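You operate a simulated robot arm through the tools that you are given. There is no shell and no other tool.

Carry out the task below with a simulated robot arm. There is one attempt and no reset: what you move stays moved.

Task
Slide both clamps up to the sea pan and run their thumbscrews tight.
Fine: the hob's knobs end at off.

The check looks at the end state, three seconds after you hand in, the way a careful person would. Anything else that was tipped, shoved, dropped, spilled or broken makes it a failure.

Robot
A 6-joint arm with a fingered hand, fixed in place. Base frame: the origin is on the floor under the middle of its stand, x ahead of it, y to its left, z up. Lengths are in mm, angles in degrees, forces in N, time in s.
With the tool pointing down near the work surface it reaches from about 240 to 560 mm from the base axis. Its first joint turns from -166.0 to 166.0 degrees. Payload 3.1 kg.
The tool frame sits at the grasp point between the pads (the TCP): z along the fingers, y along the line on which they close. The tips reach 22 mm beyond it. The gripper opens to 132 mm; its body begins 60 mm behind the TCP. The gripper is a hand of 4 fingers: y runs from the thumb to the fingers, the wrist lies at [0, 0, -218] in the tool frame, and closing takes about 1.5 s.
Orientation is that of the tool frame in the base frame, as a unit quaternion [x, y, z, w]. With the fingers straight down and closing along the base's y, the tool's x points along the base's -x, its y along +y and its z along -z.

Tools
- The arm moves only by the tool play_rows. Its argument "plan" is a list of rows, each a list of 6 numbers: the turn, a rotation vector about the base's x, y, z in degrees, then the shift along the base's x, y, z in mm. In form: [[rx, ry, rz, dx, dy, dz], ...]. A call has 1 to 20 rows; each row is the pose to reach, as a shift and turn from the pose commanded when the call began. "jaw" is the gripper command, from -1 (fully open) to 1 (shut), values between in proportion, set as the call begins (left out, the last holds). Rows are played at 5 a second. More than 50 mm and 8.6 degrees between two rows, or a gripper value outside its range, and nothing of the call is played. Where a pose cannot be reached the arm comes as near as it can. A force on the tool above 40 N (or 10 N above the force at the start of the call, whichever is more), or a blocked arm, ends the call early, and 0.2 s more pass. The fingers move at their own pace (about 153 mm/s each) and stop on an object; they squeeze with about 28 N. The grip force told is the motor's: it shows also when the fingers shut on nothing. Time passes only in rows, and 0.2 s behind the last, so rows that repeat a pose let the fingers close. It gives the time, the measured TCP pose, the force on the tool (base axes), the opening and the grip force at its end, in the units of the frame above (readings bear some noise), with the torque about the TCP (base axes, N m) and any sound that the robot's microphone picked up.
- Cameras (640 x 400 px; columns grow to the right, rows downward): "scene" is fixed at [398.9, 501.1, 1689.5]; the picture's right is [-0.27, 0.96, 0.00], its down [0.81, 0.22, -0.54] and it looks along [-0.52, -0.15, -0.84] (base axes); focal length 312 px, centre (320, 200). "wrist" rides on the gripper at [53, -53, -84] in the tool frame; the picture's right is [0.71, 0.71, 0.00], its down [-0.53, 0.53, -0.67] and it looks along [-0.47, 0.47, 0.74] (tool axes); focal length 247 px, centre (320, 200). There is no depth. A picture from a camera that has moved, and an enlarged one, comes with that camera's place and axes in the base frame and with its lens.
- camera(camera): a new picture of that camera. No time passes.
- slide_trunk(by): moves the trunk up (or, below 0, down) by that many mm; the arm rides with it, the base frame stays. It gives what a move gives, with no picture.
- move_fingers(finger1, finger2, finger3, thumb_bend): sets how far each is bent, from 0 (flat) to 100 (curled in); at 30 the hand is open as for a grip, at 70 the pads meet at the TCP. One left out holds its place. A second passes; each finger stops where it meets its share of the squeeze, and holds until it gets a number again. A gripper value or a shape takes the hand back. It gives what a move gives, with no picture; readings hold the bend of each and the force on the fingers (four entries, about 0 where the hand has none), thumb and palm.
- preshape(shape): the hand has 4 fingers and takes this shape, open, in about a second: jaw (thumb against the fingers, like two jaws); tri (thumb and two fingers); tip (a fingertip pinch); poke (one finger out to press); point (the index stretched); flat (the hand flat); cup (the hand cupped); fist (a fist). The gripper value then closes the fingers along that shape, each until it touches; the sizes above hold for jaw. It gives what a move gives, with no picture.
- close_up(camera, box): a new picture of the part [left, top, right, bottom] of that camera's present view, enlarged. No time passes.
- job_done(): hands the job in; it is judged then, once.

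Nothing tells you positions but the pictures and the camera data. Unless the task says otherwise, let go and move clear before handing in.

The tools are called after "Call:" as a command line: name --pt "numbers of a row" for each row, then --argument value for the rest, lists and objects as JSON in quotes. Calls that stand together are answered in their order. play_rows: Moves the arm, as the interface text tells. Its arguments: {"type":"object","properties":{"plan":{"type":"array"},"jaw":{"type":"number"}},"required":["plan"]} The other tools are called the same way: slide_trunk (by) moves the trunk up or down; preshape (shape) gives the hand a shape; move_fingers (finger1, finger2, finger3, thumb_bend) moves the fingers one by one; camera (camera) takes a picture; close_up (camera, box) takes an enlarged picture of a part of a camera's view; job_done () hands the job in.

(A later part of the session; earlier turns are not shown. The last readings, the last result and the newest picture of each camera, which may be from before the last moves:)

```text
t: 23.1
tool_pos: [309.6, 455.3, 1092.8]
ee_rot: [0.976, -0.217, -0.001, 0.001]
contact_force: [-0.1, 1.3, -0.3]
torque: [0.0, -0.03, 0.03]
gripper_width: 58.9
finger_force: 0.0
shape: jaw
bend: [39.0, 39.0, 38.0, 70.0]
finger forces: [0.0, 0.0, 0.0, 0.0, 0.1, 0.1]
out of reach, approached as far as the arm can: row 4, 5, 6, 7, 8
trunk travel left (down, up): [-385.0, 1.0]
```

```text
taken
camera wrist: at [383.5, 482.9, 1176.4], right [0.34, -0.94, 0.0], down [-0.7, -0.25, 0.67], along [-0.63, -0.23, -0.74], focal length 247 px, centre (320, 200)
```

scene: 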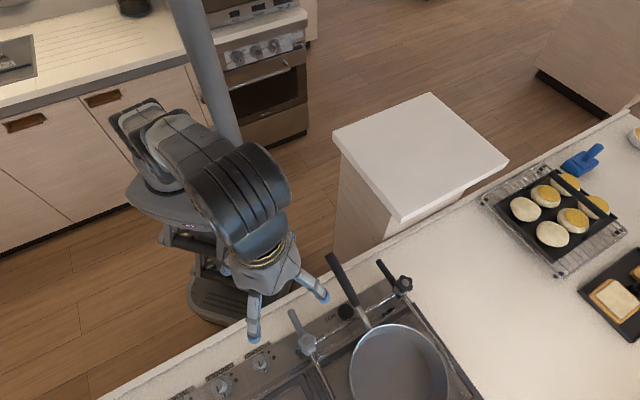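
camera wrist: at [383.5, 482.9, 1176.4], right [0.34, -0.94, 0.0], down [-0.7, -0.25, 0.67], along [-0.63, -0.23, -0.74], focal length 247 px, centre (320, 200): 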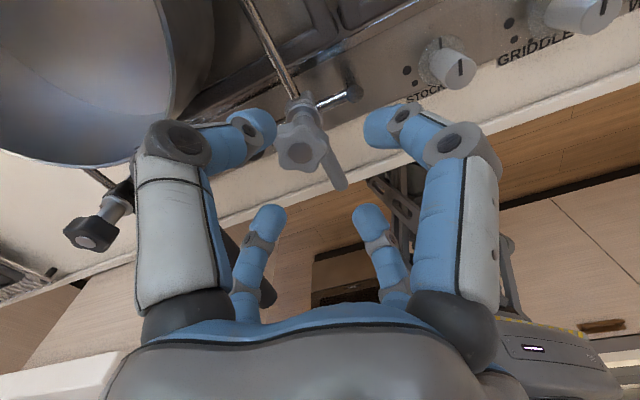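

Clear of the knob now. I'll unwind the wrist by turning it back.

Call:
play_rows --pt "0 0 8.5 -2 1 8" --pt "0 0 17 -4 2 8" --pt "0 0 25.5 -5 3 8" --pt "0 0 34 -5 3 8" --pt "0 0 42.5 -5 3 8" --pt "0 0 51 -5 3 8" --pt "0 0 59.5 -5 3 8" --pt "0 0 68 -5 3 8" --pt "0 0 76.5 -5 3 8" --pt "0 0 85 -5 3 8" --pt "0 0 93.5 -5 3 8" --pt "0 0 102 -5 3 8" --pt "0 0 110.5 -5 3 8" --pt "0 0 119 -5 3 8" --pt "0 0 127.5 -5 3 8" --pt "0 0 136 -5 3 8" --pt "0 0 144.5 -5 3 8" --pt "0 0 153 -5 3 8" --pt "0 0 161.5 -5 3 8" --pt "0 0 170 -5 3 8"

Call:
camera --camera "wrist"

```text
t: 27.3
tool_pos: [304.7, 459.5, 1100.1]
ee_rot: [0.302, 0.953, 0.001, -0.001]
contact_force: [0.3, 0.1, 0.1]
torque: [-0.01, 0.01, 0.01]
gripper_width: 59.0
finger_force: 0.0
shape: jaw
bend: [39.0, 39.0, 38.0, 70.0]
finger forces: [0.1, 0.0, 0.0, 0.0, 0.1, 0.1]
trunk travel left (down, up): [-385.0, 1.0]
```

```text
taken
camera wrist: at [233.5, 447.2, 1184.0], right [-0.17, 0.99, 0.0], down [0.73, 0.12, 0.67], along [0.66, 0.12, -0.74], focal length 247 px, centre (320, 200)
```

wrist: 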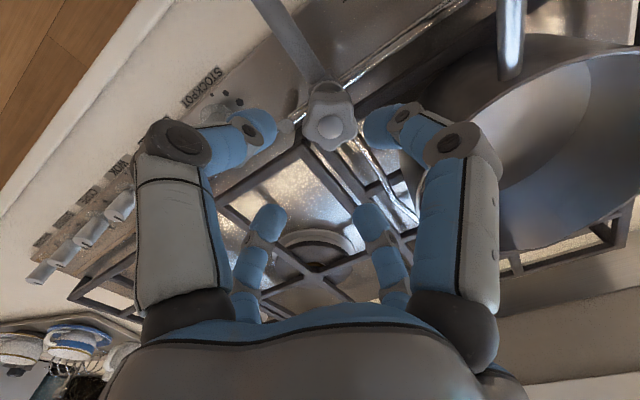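

Unwound to yaw about -35°. I'll rotate further the positive way, to about +130°, to gain a long tightening stroke.

Call:
play_rows --pt "0 0 8.5 0 0 0" --pt "0 0 17 0 0 0" --pt "0 0 25.5 0 0 0" --pt "0 0 34 0 0 0" --pt "0 0 42.5 0 0 0" --pt "0 0 51 0 0 0" --pt "0 0 59.5 0 0 0" --pt "0 0 68 0 0 0" --pt "0 0 76.5 0 0 0" --pt "0 0 85 0 0 0" --pt "0 0 93.5 0 0 0" --pt "0 0 102 0 0 0" --pt "0 0 110.5 0 0 0" --pt "0 0 119 0 0 0" --pt "0 0 127.5 0 0 0" --pt "0 0 136 0 0 0" --pt "0 0 144.5 0 0 0" --pt "0 0 153 0 0 0" --pt "0 0 161.5 0 0 0"

Call:
camera --camera "wrist"

```text
t: 31.3
tool_pos: [305.4, 459.9, 1100.6]
ee_rot: [0.892, -0.452, 0.001, 0.001]
contact_force: [-0.6, 0.9, 0.2]
torque: [-0.03, 0.0, -0.04]
gripper_width: 59.3
finger_force: 0.0
shape: jaw
bend: [39.0, 39.0, 38.0, 70.0]
finger forces: [0.0, 0.0, 0.1, 0.1, 0.0, 0.0]
trunk travel left (down, up): [-385.0, 1.0]
```

```text
taken
camera wrist: at [381.8, 449.3, 1184.1], right [-0.15, -0.99, 0.0], down [-0.74, 0.12, 0.67], along [-0.66, 0.1, -0.74], focal length 247 px, centre (320, 200)
```

wrist: 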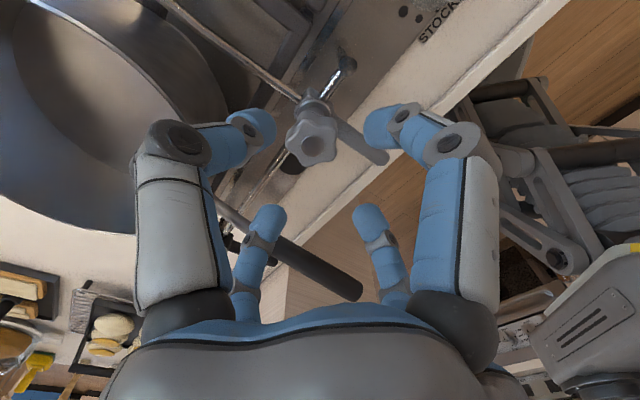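

Yaw is now about +126°, giving over 320° of stroke. Next I'll pinpoint the knob from here.

Call:
close_up --camera "wrist" --box '[262, 80, 382, 200]'

Call:
close_up --camera "scene" --box '[260, 280, 460, 400]'

```text
3.33 times, centred on (322, 140) of wrist
camera zoom: at [381.8, 449.3, 1184.1], right [-0.15, -0.99, 0.0], down [-0.74, 0.12, 0.67], along [-0.66, 0.1, -0.74], focal length 823 px, centre (313, 400)
```

zoom: 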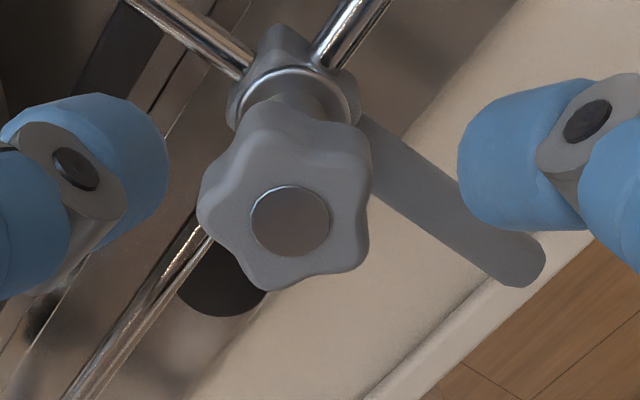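

```text
3.20 times, centred on (360, 340) of scene
camera zoom: at [398.9, 501.1, 1689.5], right [-0.27, 0.96, 0.0], down [0.81, 0.22, -0.54], along [-0.52, -0.15, -0.84], focal length 999 px, centre (192, -248)
```

zoom: 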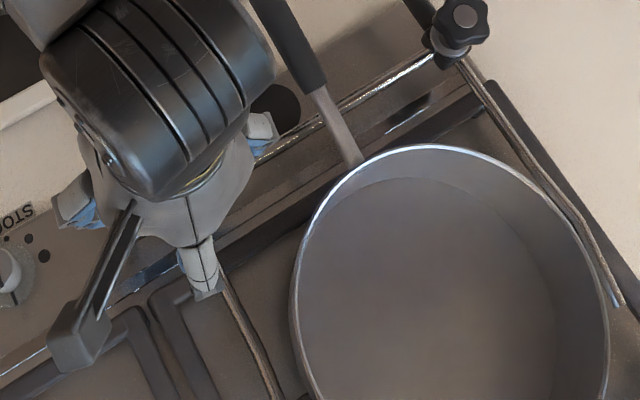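

The knob sits about 5 mm off the tool axis along the rail. I'll centre on it, descend to the same height as before and close.

Call:
play_rows --pt "0 0 0 -5.5 5 0" --pt "0 0 0 -5.5 5 -15" --pt "0 0 0 -5.5 5 -30" --pt "0 0 0 -5.5 5 -43" --pt "0 0 0 -5.5 5 -53" --pt "0 0 0 -5.5 5 -53"

Call:
camera --camera "wrist"

```text
t: 32.7
tool_pos: [299.4, 464.3, 1045.7]
ee_rot: [0.891, -0.453, 0.0, 0.002]
contact_force: [-0.4, -0.2, 0.2]
torque: [0.02, 0.01, -0.01]
gripper_width: 59.1
finger_force: 0.0
shape: jaw
bend: [39.0, 39.0, 38.0, 70.0]
finger forces: [0.0, 0.0, 0.0, 0.0, 0.0, 0.0]
trunk travel left (down, up): [-385.0, 1.0]
```

```text
taken
camera wrist: at [376.4, 454.0, 1130.4], right [-0.16, -0.99, 0.0], down [-0.74, 0.12, 0.67], along [-0.66, 0.1, -0.74], focal length 247 px, centre (320, 200)
```

wrist: 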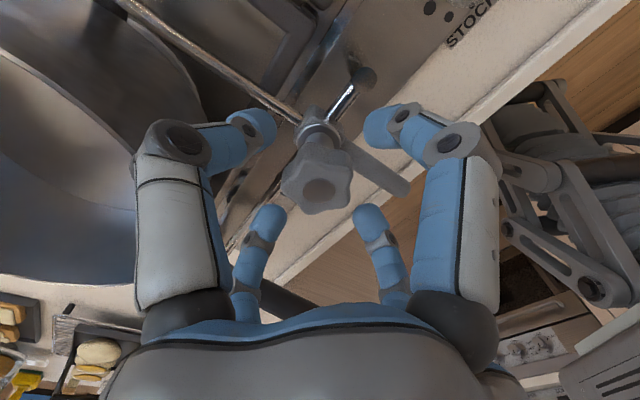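

The star is well centred among the digits at the same height as before. Closing on it now.

Call:
play_rows --pt "0 0 0 0 0 0" --pt "0 0 0 0 0 0" --pt "0 0 0 0 0 0" --pt "0 0 0 0 0 0" --pt "0 0 0 0 0 0" --jaw 0.6

Call:
close_up --camera "wrist" --box '[250, 80, 400, 230]'

```text
t: 33.9
tool_pos: [300.9, 464.7, 1045.1]
ee_rot: [0.892, -0.453, 0.001, 0.003]
contact_force: [-1.7, -1.3, -5.5]
torque: [0.01, 0.02, 0.02]
gripper_width: 28.8
finger_force: 27.3
shape: jaw
bend: [77.0, 78.0, 78.0, 70.0]
finger forces: [24.6, 25.4, 25.3, 0.0, 25.0, 0.0]
trunk travel left (down, up): [-385.0, 1.0]
```

```text
2.67 times, centred on (325, 155) of wrist
camera zoom: at [376.4, 454.2, 1130.0], right [-0.16, -0.99, 0.01], down [-0.73, 0.12, 0.67], along [-0.66, 0.1, -0.74], focal length 659 px, centre (307, 320)
```

zoom: 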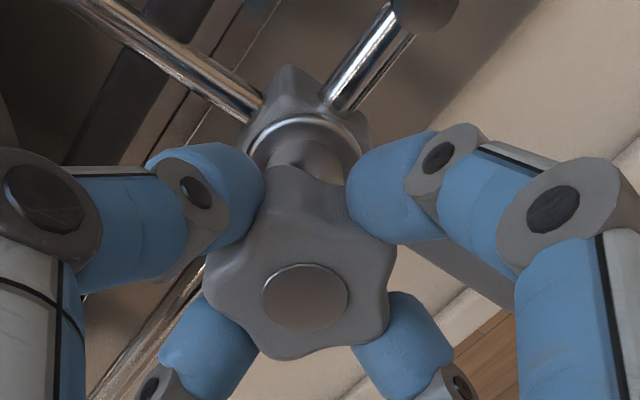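

Gripped again with low side force. I'll slide the clamp back up to the pan, about 8 mm first, and read the force.

Call:
play_rows --pt "0 0 0 -1.4 1.4 0" --pt "0 0 0 -2.8 2.8 0" --pt "0 0 0 -4.2 4.2 0" --pt "0 0 0 -5.6 5.6 0" --pt "0 0 0 -5.6 5.6 0"

Call:
close_up --camera "scene" --box '[310, 340, 370, 400]'

```text
t: 35.1
tool_pos: [298.4, 467.1, 1046.2]
ee_rot: [0.891, -0.454, 0.001, 0.002]
contact_force: [14.8, -19.6, -8.9]
torque: [-0.37, -0.23, 0.03]
gripper_width: 28.6
finger_force: 27.8
shape: jaw
bend: [77.0, 78.0, 78.0, 70.0]
finger forces: [30.2, 23.6, 24.0, 0.1, 27.2, 0.0]
trunk travel left (down, up): [-385.0, 1.0]
```

```text
6.67 times, centred on (340, 370) of scene
camera zoom: at [398.9, 501.1, 1689.5], right [-0.27, 0.96, 0.0], down [0.81, 0.22, -0.54], along [-0.52, -0.15, -0.84], focal length 2081 px, centre (187, -933)
```

zoom: 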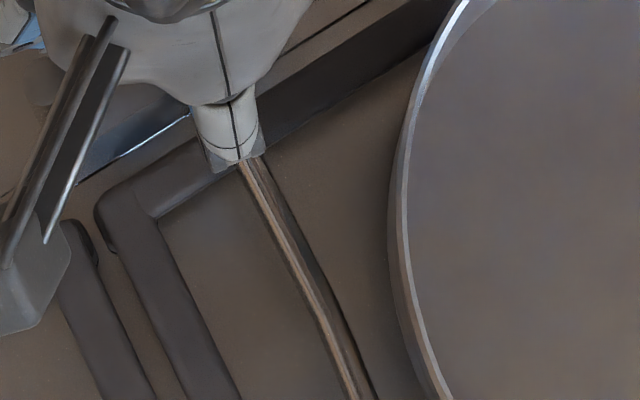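

The clamp now resists sliding with about 24 N: the 200° already turned has partly tightened it. I'll back off, open, rotate the hand around the knob, regrip, and loosen it somewhat so the clamp slides freely again.

Call:
play_rows --pt "0 0 0 2 -2 0" --pt "0 0 0 3.3 -3.3 0" --pt "0 0 0 3.3 -3.3 0"

Call:
play_rows --pt "0 0 0 0 0 0" --pt "0 0 0 0 0 0" --pt "0 0 0 0 0 0" --pt "0 0 -8 0 0 0" --pt "0 0 -16 0 0 0" --pt "0 0 -24 0 0 0" --pt "0 0 -32 0 0 0" --pt "0 0 -40 0 0 0" --pt "0 0 -48 0 0 0" --pt "0 0 -56 0 0 0" --pt "0 0 -64 0 0 0" --pt "0 0 -72 0 0 0" --pt "0 0 -80 0 0 0" --pt "0 0 -88 0 0 0" --pt "0 0 -96 0 0 0" --pt "0 0 -104 0 0 0" --pt "0 0 -112 0 0 0" --pt "0 0 -120 0 0 0" --pt "0 0 -120 0 0 0" --jaw 0.1

Call:
close_up --camera "wrist" --box '[220, 60, 430, 300]'

```text
t: 35.9
tool_pos: [297.3, 466.1, 1045.7]
ee_rot: [0.891, -0.453, 0.0, 0.002]
contact_force: [5.2, -10.8, -10.7]
torque: [-0.18, -0.12, 0.02]
gripper_width: 28.7
finger_force: 28.0
shape: jaw
bend: [77.0, 78.0, 77.0, 70.0]
finger forces: [26.8, 24.4, 26.9, 0.0, 26.0, 0.0]
trunk travel left (down, up): [-385.0, 1.0]
```

```text
t: 39.9
tool_pos: [297.8, 467.3, 1045.9]
ee_rot: [-0.052, 0.999, 0.001, -0.002]
contact_force: [-0.2, 0.0, -0.4]
torque: [-0.03, 0.01, 0.02]
gripper_width: 58.9
finger_force: 0.1
shape: jaw
bend: [39.0, 39.0, 39.0, 70.0]
finger forces: [0.0, 0.0, 0.0, 0.1, 0.0, 0.0]
trunk travel left (down, up): [-385.0, 1.0]
```

```text
1.67 times, centred on (325, 180) of wrist
camera zoom: at [252.9, 408.9, 1130.9], right [-0.78, 0.63, 0.0], down [0.47, 0.58, 0.67], along [0.42, 0.52, -0.74], focal length 412 px, centre (312, 233)
```

zoom: 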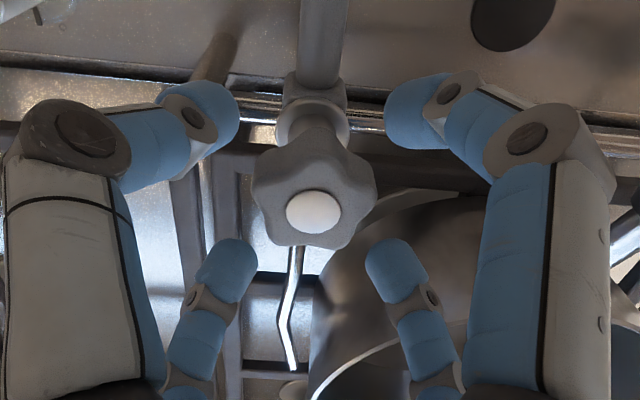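

The star is centred again at yaw ≈ +6°. I'll grip it and turn counter-clockwise about 104° to free the clamp.

Call:
play_rows --pt "0 0 0 0 0 0" --pt "0 0 0 0 0 0" --pt "0 0 0 0 0 0" --pt "0 0 0 0 0 0" --pt "0 0 0 0 0 0" --jaw 0.6

Call:
play_rows --pt "0 0 8 0 0 0" --pt "0 0 16 0 0 0.1" --pt "0 0 24 0 0 0.1" --pt "0 0 32 0 0 0.2" --pt "0 0 40 0 0 0.2" --pt "0 0 48 0 0 0.2" --pt "0 0 56 0 0 0.3" --pt "0 0 64 0 0 0.3" --pt "0 0 72 0 0 0.3" --pt "0 0 80 0 0 0.3" --pt "0 0 88 0 0 0.3" --pt "0 0 96 0 0 0.3" --pt "0 0 104 0 0 0.3" --pt "0 0 104 0 0 0.3"

Call:
close_up --camera "wrist" --box '[220, 60, 430, 300]'

```text
t: 41.1
tool_pos: [298.7, 466.9, 1046.6]
ee_rot: [-0.053, 0.999, 0.001, -0.002]
contact_force: [-1.7, -1.6, -3.4]
torque: [-0.07, 0.02, -0.09]
gripper_width: 29.3
finger_force: 28.0
shape: jaw
bend: [77.0, 78.0, 78.0, 70.0]
finger forces: [25.3, 24.6, 24.6, 0.0, 25.9, 0.1]
trunk travel left (down, up): [-385.0, 1.0]
```

```text
t: 44.1
tool_pos: [296.9, 466.8, 1046.6]
ee_rot: [0.82, -0.572, 0.001, 0.003]
contact_force: [-5.0, -3.5, -10.9]
torque: [-0.04, 0.07, -0.01]
gripper_width: 29.0
finger_force: 28.3
shape: jaw
bend: [77.0, 78.0, 78.0, 70.0]
finger forces: [25.8, 26.7, 23.9, 0.1, 24.7, 0.0]
trunk travel left (down, up): [-385.0, 1.0]
```

```text
1.67 times, centred on (325, 180) of wrist
camera zoom: at [368.1, 436.6, 1130.8], right [-0.42, -0.91, 0.01], down [-0.67, 0.32, 0.67], along [-0.61, 0.28, -0.74], focal length 412 px, centre (312, 233)
```

zoom: 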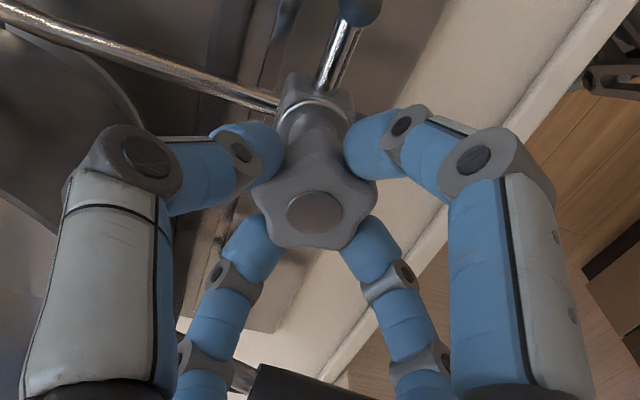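

Loosened by about 104°. I'll test the slide with a small step toward the pan.

Call:
play_rows --pt "0 0 0 -0.7 0.7 0" --pt "0 0 0 -1.4 1.4 0" --pt "0 0 0 -1.4 1.4 0"

Call:
close_up --camera "scene" --box '[310, 340, 370, 400]'

```text
t: 44.9
tool_pos: [296.4, 468.4, 1046.3]
ee_rot: [0.82, -0.572, 0.001, 0.002]
contact_force: [-4.1, -5.3, -13.1]
torque: [-0.08, 0.04, 0.02]
gripper_width: 29.0
finger_force: 28.1
shape: jaw
bend: [77.0, 78.0, 78.0, 70.0]
finger forces: [26.3, 26.6, 23.5, 0.1, 24.7, 0.0]
trunk travel left (down, up): [-385.0, 1.0]
```

```text
6.67 times, centred on (340, 370) of scene
camera zoom: at [398.9, 501.1, 1689.5], right [-0.27, 0.96, 0.0], down [0.81, 0.22, -0.54], along [-0.52, -0.15, -0.84], focal length 2081 px, centre (187, -933)
```

zoom: 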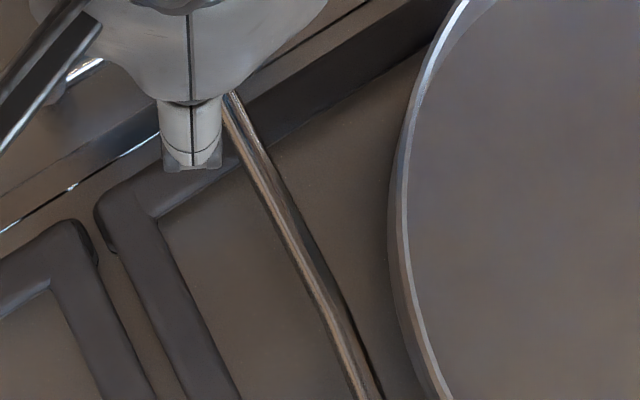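

It slides freely again (under 1 N). By the picture about 4–5 mm remains to the pan; I'll approach in small steps.

Call:
play_rows --pt "0 0 0 -0.7 0.7 0" --pt "0 0 0 -1.4 1.4 0" --pt "0 0 0 -2.1 2.1 0" --pt "0 0 0 -2.1 2.1 0"

Call:
close_up --camera "scene" --box '[310, 340, 370, 400]'

```text
t: 45.9
tool_pos: [294.5, 469.6, 1047.1]
ee_rot: [0.82, -0.573, 0.001, 0.002]
contact_force: [-4.3, -4.0, -11.3]
torque: [-0.1, 0.07, 0.0]
gripper_width: 29.1
finger_force: 27.8
shape: jaw
bend: [77.0, 78.0, 78.0, 70.0]
finger forces: [26.4, 26.7, 23.6, 0.1, 24.7, 0.0]
trunk travel left (down, up): [-385.0, 1.0]
```

```text
6.67 times, centred on (340, 370) of scene
camera zoom: at [398.9, 501.1, 1689.5], right [-0.27, 0.96, 0.0], down [0.81, 0.22, -0.54], along [-0.52, -0.15, -0.84], focal length 2081 px, centre (187, -933)
```

zoom: 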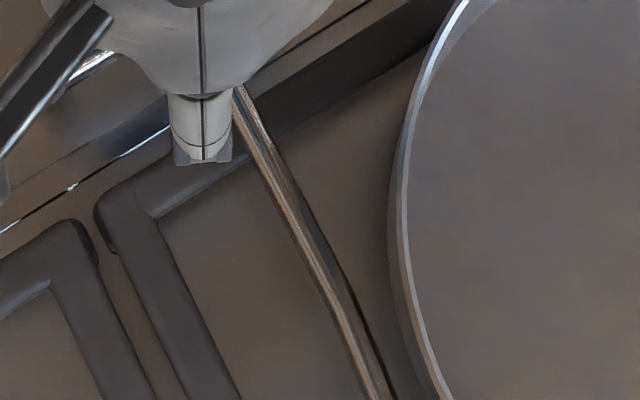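

About 1.5 mm left by the picture, no contact force yet. I'll take the last bit in small steps.

Call:
play_rows --pt "0 0 0 -0.5 0.5 0" --pt "0 0 0 -0.9 0.9 0" --pt "0 0 0 -0.9 0.9 0"

Call:
close_up --camera "scene" --box '[310, 340, 370, 400]'

```text
t: 46.7
tool_pos: [292.5, 470.6, 1046.1]
ee_rot: [0.82, -0.573, 0.001, 0.002]
contact_force: [-4.2, -5.1, -11.0]
torque: [-0.09, 0.02, -0.01]
gripper_width: 29.1
finger_force: 27.0
shape: jaw
bend: [77.0, 78.0, 78.0, 70.0]
finger forces: [26.5, 26.9, 23.6, 0.0, 24.8, 0.1]
trunk travel left (down, up): [-385.0, 1.0]
```

```text
6.67 times, centred on (340, 370) of scene
camera zoom: at [398.9, 501.1, 1689.5], right [-0.27, 0.96, 0.0], down [0.81, 0.22, -0.54], along [-0.52, -0.15, -0.84], focal length 2081 px, centre (187, -933)
```

zoom: 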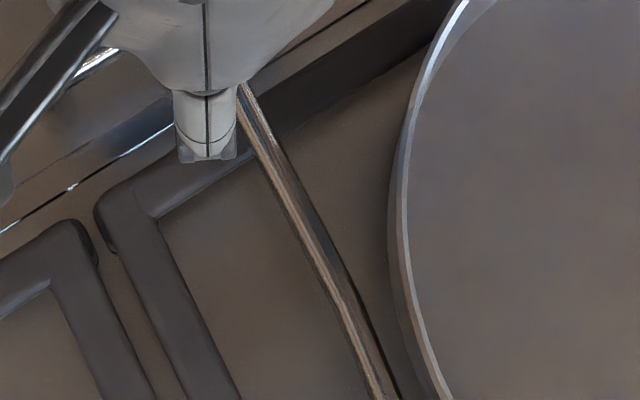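

Call:
play_rows --pt "0 0 0 -0.5 0.5 0" --pt "0 0 0 -0.5 0.5 0"

Call:
close_up --camera "scene" --box '[310, 340, 370, 400]'

```text
t: 47.3
tool_pos: [292.5, 471.5, 1046.9]
ee_rot: [0.82, -0.573, 0.0, 0.002]
contact_force: [-2.0, -7.7, -11.2]
torque: [-0.13, 0.0, 0.01]
gripper_width: 29.1
finger_force: 28.4
shape: jaw
bend: [77.0, 78.0, 78.0, 70.0]
finger forces: [26.8, 26.6, 23.6, 0.0, 25.3, 0.1]
trunk travel left (down, up): [-385.0, 1.0]
```

```text
6.67 times, centred on (340, 370) of scene
camera zoom: at [398.9, 501.1, 1689.5], right [-0.27, 0.96, 0.0], down [0.81, 0.22, -0.54], along [-0.52, -0.15, -0.84], focal length 2081 px, centre (187, -933)
```

zoom: 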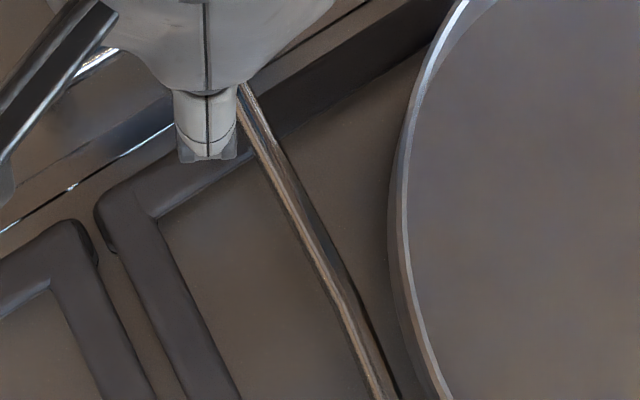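

The rail force is now about 4 N: the grey rod rests against the pan again. Now I'll turn clockwise in this long stroke, watching torque.

Call:
play_rows --pt "0 0 0 -0.4 -0.4 -0.5" --pt "0 0 -8 -0.4 -0.4 -0.5" --pt "0 0 -16 -0.4 -0.4 -0.5" --pt "0 0 -24 -0.4 -0.4 -0.5" --pt "0 0 -32 -0.4 -0.4 -0.5" --pt "0 0 -40 -0.4 -0.4 -0.5" --pt "0 0 -48 -0.4 -0.4 -0.5" --pt "0 0 -56 -0.4 -0.4 -0.5" --pt "0 0 -64 -0.4 -0.4 -0.5" --pt "0 0 -72 -0.4 -0.4 -0.5" --pt "0 0 -80 -0.4 -0.4 -0.5" --pt "0 0 -88 -0.4 -0.4 -0.5" --pt "0 0 -96 -0.4 -0.4 -0.5" --pt "0 0 -104 -0.4 -0.4 -0.5" --pt "0 0 -104 -0.4 -0.4 -0.5"

Call:
close_up --camera "scene" --box '[310, 340, 370, 400]'

Call:
close_up --camera "wrist" --box '[220, 60, 430, 300]'

```text
t: 50.5
tool_pos: [293.5, 471.2, 1046.5]
ee_rot: [-0.053, 0.999, 0.0, -0.002]
contact_force: [2.8, -3.2, -3.9]
torque: [-0.09, -0.04, 0.03]
gripper_width: 29.2
finger_force: 28.4
shape: jaw
bend: [78.0, 78.0, 78.0, 70.0]
finger forces: [25.0, 25.0, 26.2, 0.1, 28.0, 0.1]
trunk travel left (down, up): [-385.0, 1.0]
```

```text
6.67 times, centred on (340, 370) of scene
camera zoom: at [398.9, 501.1, 1689.5], right [-0.27, 0.96, 0.0], down [0.81, 0.22, -0.54], along [-0.52, -0.15, -0.84], focal length 2081 px, centre (187, -933)
```

zoom: 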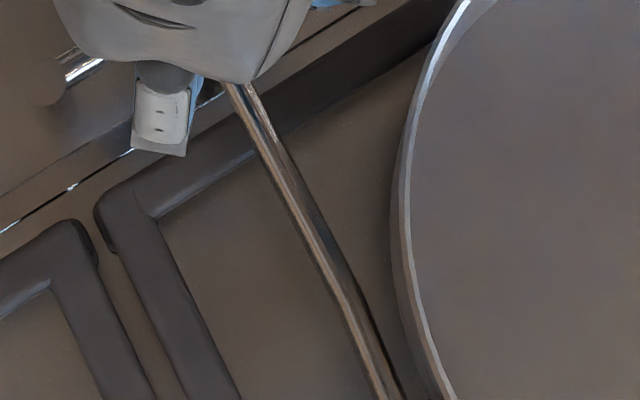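

```text
1.67 times, centred on (325, 180) of wrist
camera zoom: at [248.2, 413.5, 1130.4], right [-0.78, 0.63, 0.0], down [0.47, 0.58, 0.67], along [0.42, 0.52, -0.74], focal length 412 px, centre (312, 233)
```

zoom: 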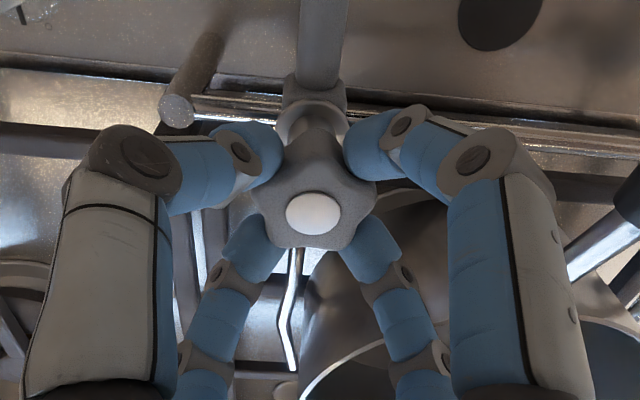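

Yaw ≈ +6°, still light torque; the pan nudged perhaps 1 mm more. I'll ease the side push slightly and continue turning.

Call:
play_rows --pt "0 0 -8 0.4 -0.4 0" --pt "0 0 -16 0.4 -0.4 0" --pt "0 0 -24 0.4 -0.4 0" --pt "0 0 -32 0.4 -0.4 0" --pt "0 0 -40 0.4 -0.4 0" --pt "0 0 -48 0.4 -0.4 0" --pt "0 0 -56 0.4 -0.4 0" --pt "0 0 -64 0.4 -0.4 0" --pt "0 0 -72 0.4 -0.4 0" --pt "0 0 -80 0.4 -0.4 0" --pt "0 0 -80 0.4 -0.4 0"

Call:
close_up --camera "scene" --box '[310, 340, 370, 400]'

Call:
close_up --camera "wrist" --box '[220, 60, 430, 300]'

```text
t: 52.9
tool_pos: [289.6, 471.3, 1047.9]
ee_rot: [0.6, 0.8, 0.003, -0.001]
contact_force: [-9.6, -4.6, -1.6]
torque: [-0.06, 0.19, 1.4]
gripper_width: 28.4
finger_force: 28.0
shape: jaw
bend: [77.0, 77.0, 78.0, 70.0]
finger forces: [24.7, 30.1, 28.2, 0.0, 32.6, 0.1]
trunk travel left (down, up): [-385.0, 1.0]
```

```text
6.67 times, centred on (340, 370) of scene
camera zoom: at [398.9, 501.1, 1689.5], right [-0.27, 0.96, 0.0], down [0.81, 0.22, -0.54], along [-0.52, -0.15, -0.84], focal length 2081 px, centre (187, -933)
```

zoom: 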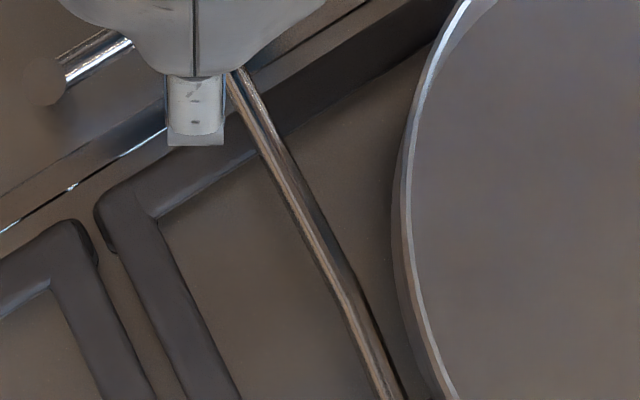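

```text
1.67 times, centred on (325, 180) of wrist
camera zoom: at [226.3, 508.1, 1131.6], right [0.48, 0.88, 0.01], down [0.65, -0.36, 0.67], along [0.59, -0.32, -0.74], focal length 412 px, centre (312, 233)
```

zoom: 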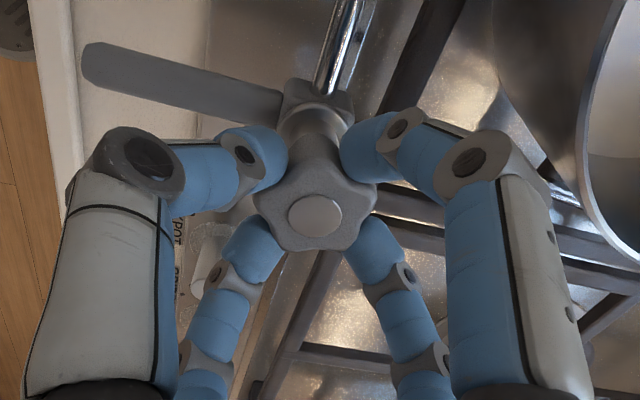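

Torque jumped to 1.4 N·m, so the grey screw is biting hard. I'll turn a little further to see whether it is fully tight.

Call:
play_rows --pt "0 0 -6 0.6 0 0" --pt "0 0 -12 1 0 0" --pt "0 0 -18 1 0 0" --pt "0 0 -24 1 0 0" --pt "0 0 -24 1 0 0"

Call:
close_up --camera "wrist" --box '[220, 60, 430, 300]'

```text
t: 54.1
tool_pos: [292.7, 470.0, 1047.1]
ee_rot: [0.754, 0.656, 0.003, -0.001]
contact_force: [-9.4, -8.6, -1.5]
torque: [-0.07, 0.22, 1.7]
gripper_width: 29.1
finger_force: 27.8
shape: jaw
bend: [77.0, 77.0, 78.0, 70.0]
finger forces: [30.6, 23.1, 34.8, 0.1, 30.4, 0.1]
trunk travel left (down, up): [-385.0, 1.0]
```

```text
1.67 times, centred on (325, 180) of wrist
camera zoom: at [248.9, 530.2, 1131.8], right [0.8, 0.6, 0.01], down [0.45, -0.6, 0.67], along [0.41, -0.53, -0.74], focal length 412 px, centre (312, 233)
```

zoom: 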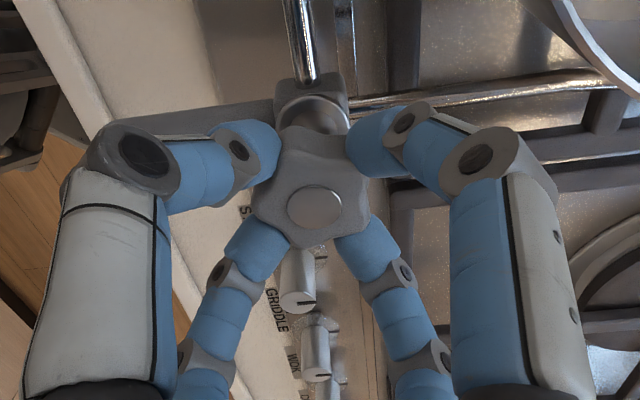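

The star slipped in the fingers at about 1.7 N·m while the hand turned on, which says the screw is at its end. I'll open, regrip fresh and try once more to verify.

Call:
play_rows --pt "0 0 0 0 0 0" --pt "0 0 0 0 0 0" --pt "0 0 0 0 0 0" --jaw 0.1

Call:
close_up --camera "wrist" --box '[220, 60, 430, 300]'

```text
t: 54.9
tool_pos: [294.6, 471.5, 1047.1]
ee_rot: [0.755, 0.656, 0.002, -0.001]
contact_force: [0.3, 0.0, 0.1]
torque: [0.02, -0.01, 0.0]
gripper_width: 59.0
finger_force: 0.0
shape: jaw
bend: [39.0, 39.0, 39.0, 70.0]
finger forces: [0.0, 0.1, 0.0, 0.0, 0.1, 0.0]
trunk travel left (down, up): [-385.0, 1.0]
```

```text
1.67 times, centred on (325, 180) of wrist
camera zoom: at [250.7, 531.8, 1131.0], right [0.8, 0.6, 0.0], down [0.45, -0.6, 0.67], along [0.4, -0.53, -0.74], focal length 412 px, centre (312, 233)
```

zoom: 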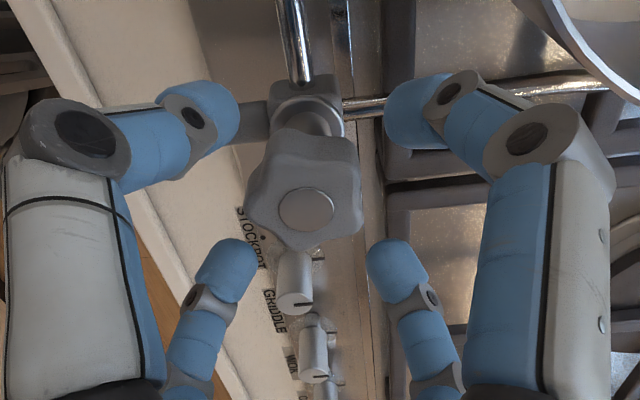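

Call:
play_rows --pt "0 0 0 -0.5 -0.3 0" --pt "0 0 0 -0.5 -0.3 0" --pt "0 0 0 -0.5 -0.3 0" --pt "0 0 0 -0.5 -0.3 0" --pt "0 0 0 -0.5 -0.3 0" --jaw 0.6

Call:
close_up --camera "wrist" --box '[220, 60, 430, 300]'

Call:
play_rows --pt "0 0 -6 0 0 0" --pt "0 0 -12 0 0 0" --pt "0 0 -12 0 0 0"

Call:
close_up --camera "wrist" --box '[220, 60, 430, 300]'

```text
t: 56.1
tool_pos: [292.9, 471.3, 1045.6]
ee_rot: [0.754, 0.657, 0.001, 0.0]
contact_force: [2.1, 0.7, -3.1]
torque: [0.02, -0.01, -0.02]
gripper_width: 29.9
finger_force: 28.0
shape: jaw
bend: [78.0, 77.0, 78.0, 70.0]
finger forces: [24.4, 24.0, 24.1, 0.0, 26.9, 0.1]
trunk travel left (down, up): [-385.0, 1.0]
```

```text
1.67 times, centred on (325, 180) of wrist
camera zoom: at [250.6, 531.6, 1130.1], right [0.8, 0.6, 0.0], down [0.45, -0.6, 0.67], along [0.4, -0.53, -0.74], focal length 412 px, centre (312, 233)
```

zoom: 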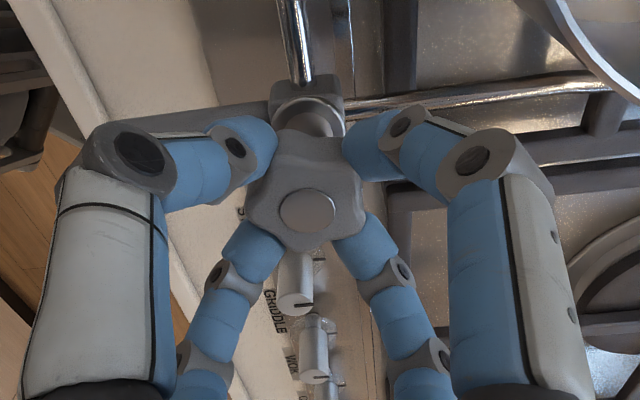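

```text
t: 56.9
tool_pos: [292.8, 472.4, 1046.1]
ee_rot: [0.819, 0.574, 0.001, 0.0]
contact_force: [1.4, -1.1, -3.1]
torque: [-0.03, 0.01, 1.44]
gripper_width: 29.6
finger_force: 28.3
shape: jaw
bend: [78.0, 77.0, 78.0, 70.0]
finger forces: [22.4, 32.5, 22.8, 0.0, 31.3, 0.0]
trunk travel left (down, up): [-385.0, 1.0]
```

```text
1.67 times, centred on (325, 180) of wrist
camera zoom: at [263.3, 539.6, 1130.1], right [0.91, 0.42, 0.0], down [0.31, -0.67, 0.67], along [0.29, -0.6, -0.74], focal length 412 px, centre (312, 233)
```

zoom: 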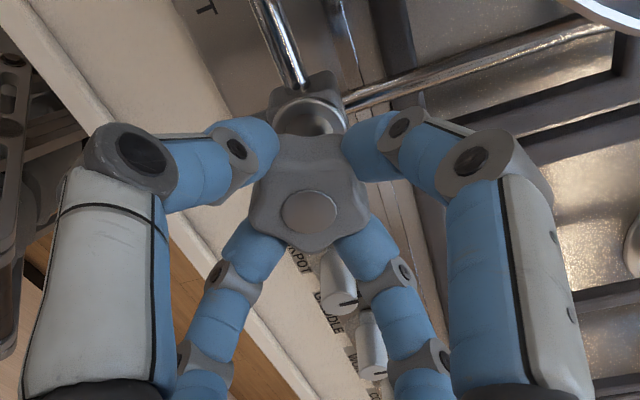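

A fresh grip met 1.44 N·m within a few degrees and slipped again, so the grey thumbscrew is tight against the pan. Now I'll open, lift straight up, and draw back a little.

Call:
play_rows --pt "0 0 6 0 0 0" --pt "0 0 6 0 0 0" --pt "0 0 6 0 0 0" --pt "0 0 6 0 0 0" --pt "0 0 6 0 0 20" --pt "0 0 6 -1 -2 40" --pt "0 0 6 -6 -10 70" --pt "0 0 6 -12 -20 80" --pt "0 0 6 -12 -20 80" --jaw 0.1

Call:
camera --camera "scene"

Call:
close_up --camera "scene" --box '[260, 280, 460, 400]'

```text
t: 58.9
tool_pos: [281.4, 450.0, 1126.7]
ee_rot: [0.787, 0.617, 0.002, 0.0]
contact_force: [0.0, 0.9, -0.7]
torque: [-0.02, 0.05, -0.01]
gripper_width: 58.8
finger_force: 0.1
shape: jaw
bend: [39.0, 39.0, 39.0, 70.0]
finger forces: [0.0, 0.0, 0.1, 0.0, 0.0, 0.0]
trunk travel left (down, up): [-385.0, 1.0]
```

```text
taken
```

scene: 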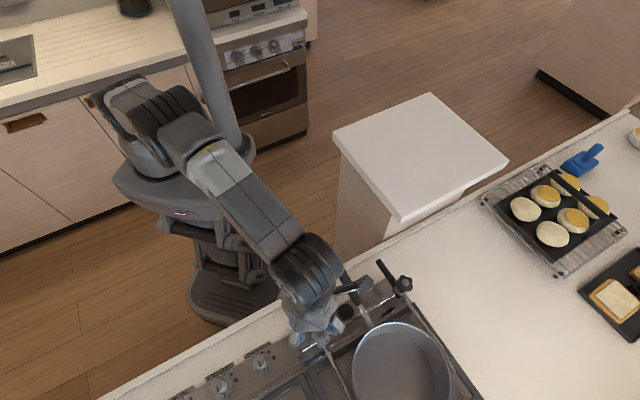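

```text
3.20 times, centred on (360, 340) of scene
camera zoom: at [398.9, 501.1, 1689.5], right [-0.27, 0.96, 0.0], down [0.81, 0.22, -0.54], along [-0.52, -0.15, -0.84], focal length 999 px, centre (192, -248)
```

zoom: 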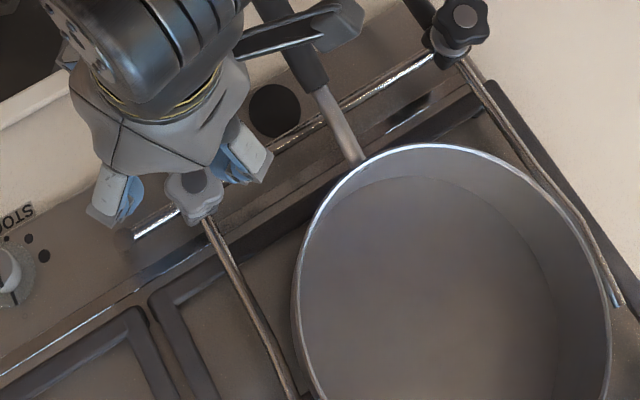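

The grey clamp sits against the pan, whose total shift is about 5–6 mm. Next I'll unwind the wrist for a long stroke on the black screw.

Call:
play_rows --pt "0 0 8.5 0 0 0" --pt "0 0 17 0 0 0" --pt "0 0 25.5 0 0 0" --pt "0 0 34 0 0 0" --pt "0 0 42.5 0 0 0" --pt "0 0 51 0 0 0" --pt "0 0 59.5 0 0 0" --pt "0 0 68 0 0 0" --pt "0 0 76.5 0 0 0" --pt "0 0 85 0 0 0" --pt "0 0 93.5 0 0 0" --pt "0 0 102 0 0 0" --pt "0 0 104 0 0 0" --pt "0 0 104 -14 2 6" --pt "0 0 104 -44 22 10" --pt "0 0 104 -74 42 10" --pt "0 0 104 -104 52 10" --pt "0 0 104 -134 58 10" --pt "0 0 104 -150 64 10" --pt "0 0 104 -150 64 10"

Call:
camera --camera "wrist"

```text
t: 63.1
tool_pos: [130.8, 515.6, 1136.7]
ee_rot: [-0.001, 1.0, 0.001, -0.001]
contact_force: [-0.3, -0.9, 0.6]
torque: [0.01, 0.0, 0.02]
gripper_width: 59.0
finger_force: 0.1
shape: jaw
bend: [39.0, 39.0, 39.0, 70.0]
finger forces: [0.0, 0.0, 0.0, 0.0, 0.0, 0.0]
trunk travel left (down, up): [-385.0, 1.0]
```

```text
taken
camera wrist: at [79.8, 462.9, 1221.3], right [-0.71, 0.71, 0.0], down [0.53, 0.53, 0.67], along [0.47, 0.47, -0.74], focal length 247 px, centre (320, 200)
```

wrist: 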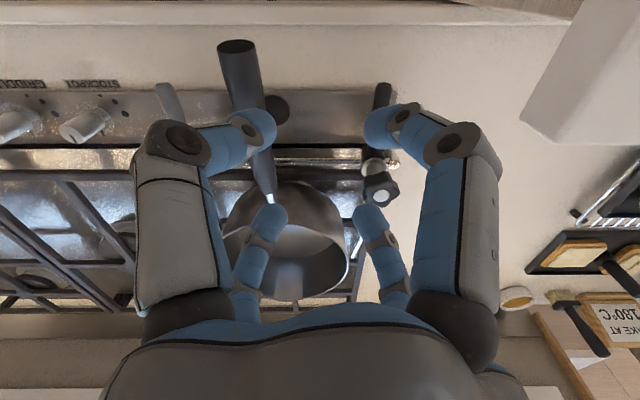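

Now at yaw 0 beside the pan handle, with the black clamp in view. I'll zoom in to fix its knob and rod.

Call:
close_up --camera "wrist" --box '[320, 70, 430, 230]'

Call:
close_up --camera "wrist" --box '[200, 130, 420, 310]'

Call:
close_up --camera "scene" --box '[330, 250, 480, 400]'

```text
2.50 times, centred on (375, 150) of wrist
camera zoom: at [79.8, 462.9, 1221.3], right [-0.71, 0.71, 0.0], down [0.53, 0.53, 0.67], along [0.47, 0.47, -0.74], focal length 617 px, centre (182, 325)
```

zoom: 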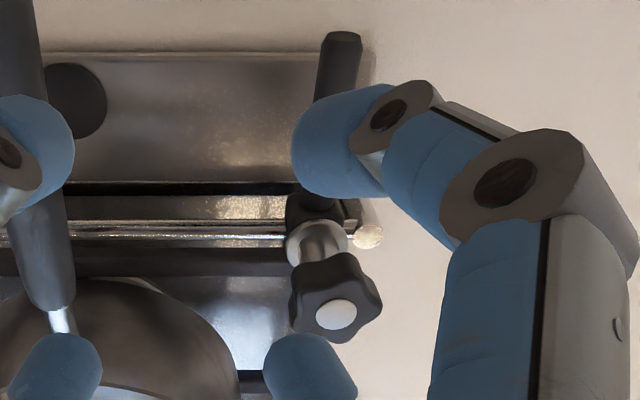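

```text
2.22 times, centred on (310, 220) of wrist
camera zoom: at [79.8, 462.9, 1221.3], right [-0.71, 0.71, 0.0], down [0.53, 0.53, 0.67], along [0.47, 0.47, -0.74], focal length 549 px, centre (342, 156)
```

zoom: 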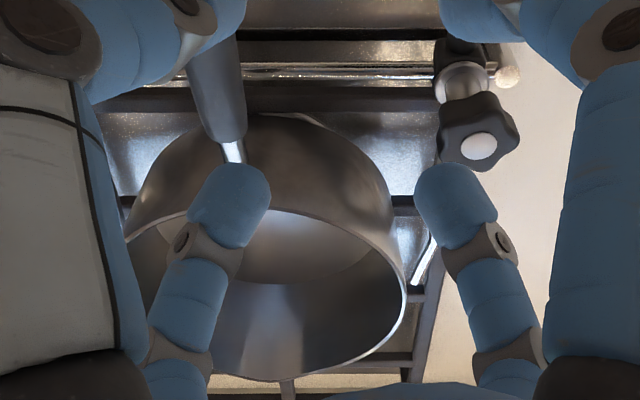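

```text
2.67 times, centred on (405, 325) of scene
camera zoom: at [398.9, 501.1, 1689.5], right [-0.27, 0.96, 0.0], down [0.81, 0.22, -0.54], along [-0.52, -0.15, -0.84], focal length 832 px, centre (93, -133)
```

zoom: 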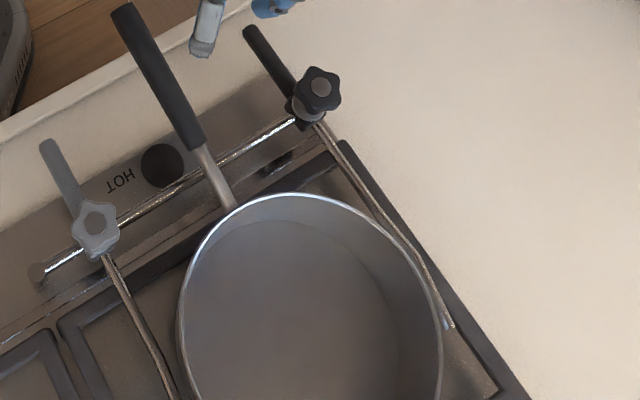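

The black knob axis is at u≈330, w≈539 (about x 148, y 614), roughly 10–15 mm of slide from the pan. It needs about 25° of outward tilt to reach, so I'll first spin the wrist to +121° here, then tilt.

Call:
play_rows --pt "0 0 8.1 0 0 0" --pt "0 0 16.2 0 0 0" --pt "0 0 24.3 0 0 0" --pt "0 0 32.4 0 0 0" --pt "0 0 40.5 0 0 0" --pt "0 0 48.6 0 0 0" --pt "0 0 56.7 0 0 0" --pt "0 0 64.8 0 0 0" --pt "0 0 72.9 0 0 0" --pt "0 0 81 0 0 0" --pt "0 0 89.1 0 0 0" --pt "0 0 97.2 0 0 0" --pt "0 0 105.3 0 0 0" --pt "0 0 113.4 0 0 0" --pt "0 0 121.5 0 0 0" --pt "0 0 121.5 0 0 0"

Call:
play_rows --pt "8.1 -1.95 0 3 20 0" --pt "16.2 -3.9 0 6 40 0" --pt "24.31 -5.85 0 10 55 -10" --pt "24.31 -5.85 0 10 69 -30" --pt "24.31 -5.85 0 10 69 -37" --pt "24.31 -5.85 0 10 69 -37"

Call:
camera --camera "wrist"

Call:
camera --camera "scene"

```text
t: 66.5
tool_pos: [132.6, 514.3, 1135.0]
ee_rot: [0.873, -0.487, 0.001, 0.002]
contact_force: [0.0, -1.1, -1.1]
torque: [-0.02, 0.03, -0.01]
gripper_width: 59.0
finger_force: 0.1
shape: jaw
bend: [39.0, 39.0, 39.0, 70.0]
finger forces: [0.0, 0.1, 0.1, 0.0, 0.0, 0.0]
trunk travel left (down, up): [-385.0, 1.0]
```

```text
t: 67.9
tool_pos: [141.0, 584.9, 1098.4]
ee_rot: [0.852, -0.477, -0.057, -0.207]
contact_force: [0.3, 0.0, 0.3]
torque: [-0.02, 0.02, 0.0]
gripper_width: 59.4
finger_force: 0.1
shape: jaw
bend: [39.0, 39.0, 39.0, 70.0]
finger forces: [0.0, 0.1, 0.1, 0.1, 0.0, 0.0]
trunk travel left (down, up): [-385.0, 1.0]
```

```text
taken
camera wrist: at [208.5, 533.1, 1175.2], right [-0.21, -0.88, -0.42], down [-0.79, -0.1, 0.61], along [-0.58, 0.46, -0.68], focal length 247 px, centre (320, 200)
```

wrist: 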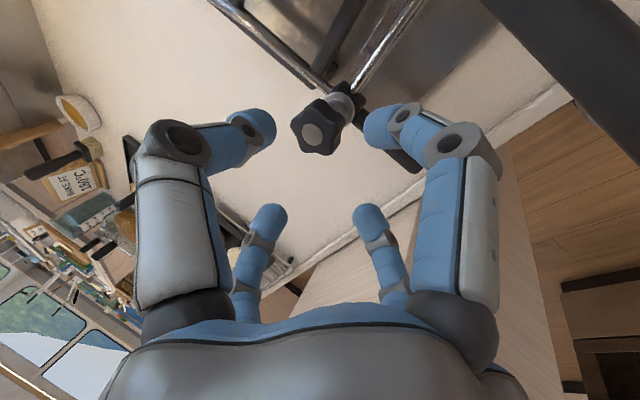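

```text
taken
```

scene: 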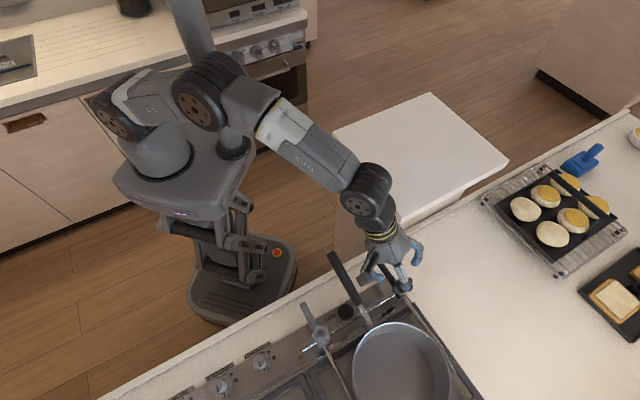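

The tilt works and the black knob is right where I computed it. I'll approach along the tool axis and check the centring.

Call:
play_rows --pt "0 0 0 1.5 6.5 -13" --pt "0 0 0 3 13 -27" --pt "0 0 0 5 20 -42" --pt "0 0 0 6 25.5 -53" --pt "0 0 0 6 25.5 -53"

Call:
camera --camera "wrist"

Call:
close_up --camera "scene" --box '[340, 220, 460, 340]'

```text
t: 69.1
tool_pos: [147.1, 610.2, 1046.4]
ee_rot: [0.852, -0.477, -0.058, -0.207]
contact_force: [-0.3, 0.2, -0.4]
torque: [-0.01, 0.01, 0.02]
gripper_width: 59.0
finger_force: 0.1
shape: jaw
bend: [39.0, 39.0, 39.0, 70.0]
finger forces: [0.0, 0.0, 0.0, 0.0, 0.1, 0.1]
trunk travel left (down, up): [-385.0, 1.0]
```

```text
taken
camera wrist: at [214.3, 558.9, 1122.5], right [-0.21, -0.88, -0.42], down [-0.79, -0.1, 0.61], along [-0.58, 0.46, -0.68], focal length 247 px, centre (320, 200)
```

wrist: 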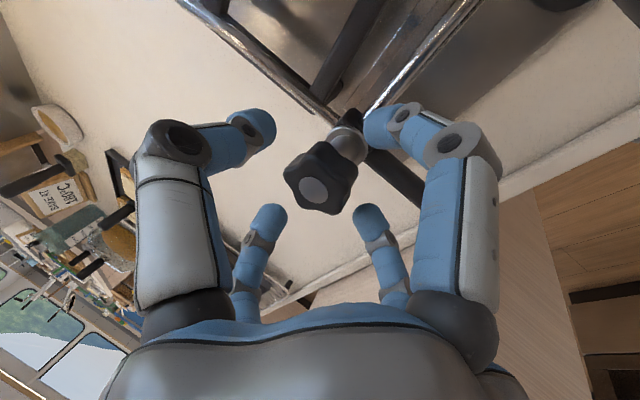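

```text
3.33 times, centred on (400, 280) of scene
camera zoom: at [398.9, 501.1, 1689.5], right [-0.27, 0.96, 0.0], down [0.81, 0.22, -0.54], along [-0.52, -0.15, -0.84], focal length 1040 px, centre (53, -67)
```

zoom: 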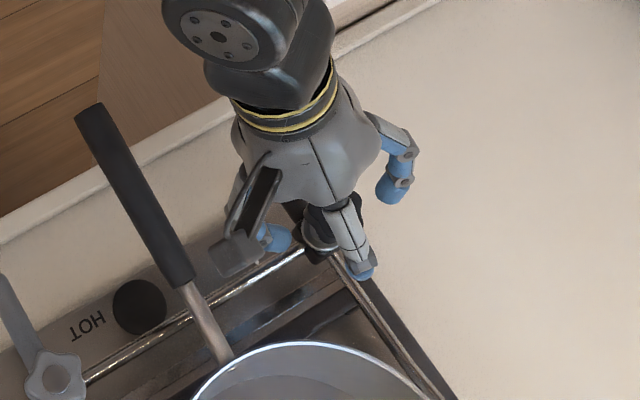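

The star is well centred among the tilted digits. Closing on it.

Call:
play_rows --pt "0 0 0 0 0 0" --pt "0 0 0 0 0 0" --pt "0 0 0 0 0 0" --pt "0 0 0 0 0 0" --pt "0 0 0 0 0 0" --jaw 0.6

Call:
camera --camera "wrist"

Call:
close_up --camera "scene" --box '[340, 220, 460, 340]'

```text
t: 70.3
tool_pos: [146.8, 609.2, 1045.2]
ee_rot: [0.852, -0.478, -0.057, -0.206]
contact_force: [0.0, -3.4, -3.2]
torque: [-0.25, 0.13, -0.02]
gripper_width: 30.0
finger_force: 28.1
shape: jaw
bend: [78.0, 78.0, 78.0, 70.0]
finger forces: [23.6, 25.3, 25.9, 0.0, 24.0, 0.1]
trunk travel left (down, up): [-385.0, 1.0]
```

```text
taken
camera wrist: at [214.5, 558.8, 1122.2], right [-0.21, -0.88, -0.42], down [-0.79, -0.1, 0.61], along [-0.58, 0.46, -0.68], focal length 247 px, centre (320, 200)
```

wrist: 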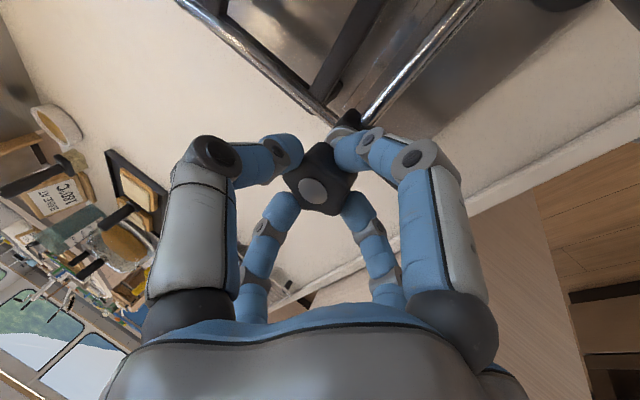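

```text
3.33 times, centred on (400, 280) of scene
camera zoom: at [398.9, 501.1, 1689.5], right [-0.27, 0.96, 0.0], down [0.81, 0.22, -0.54], along [-0.52, -0.15, -0.84], focal length 1040 px, centre (53, -67)
```

zoom: 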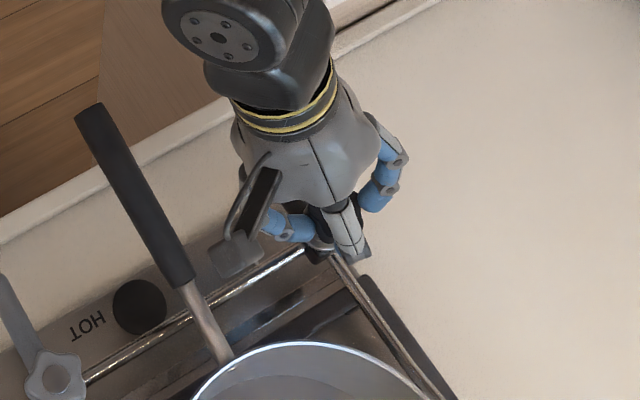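

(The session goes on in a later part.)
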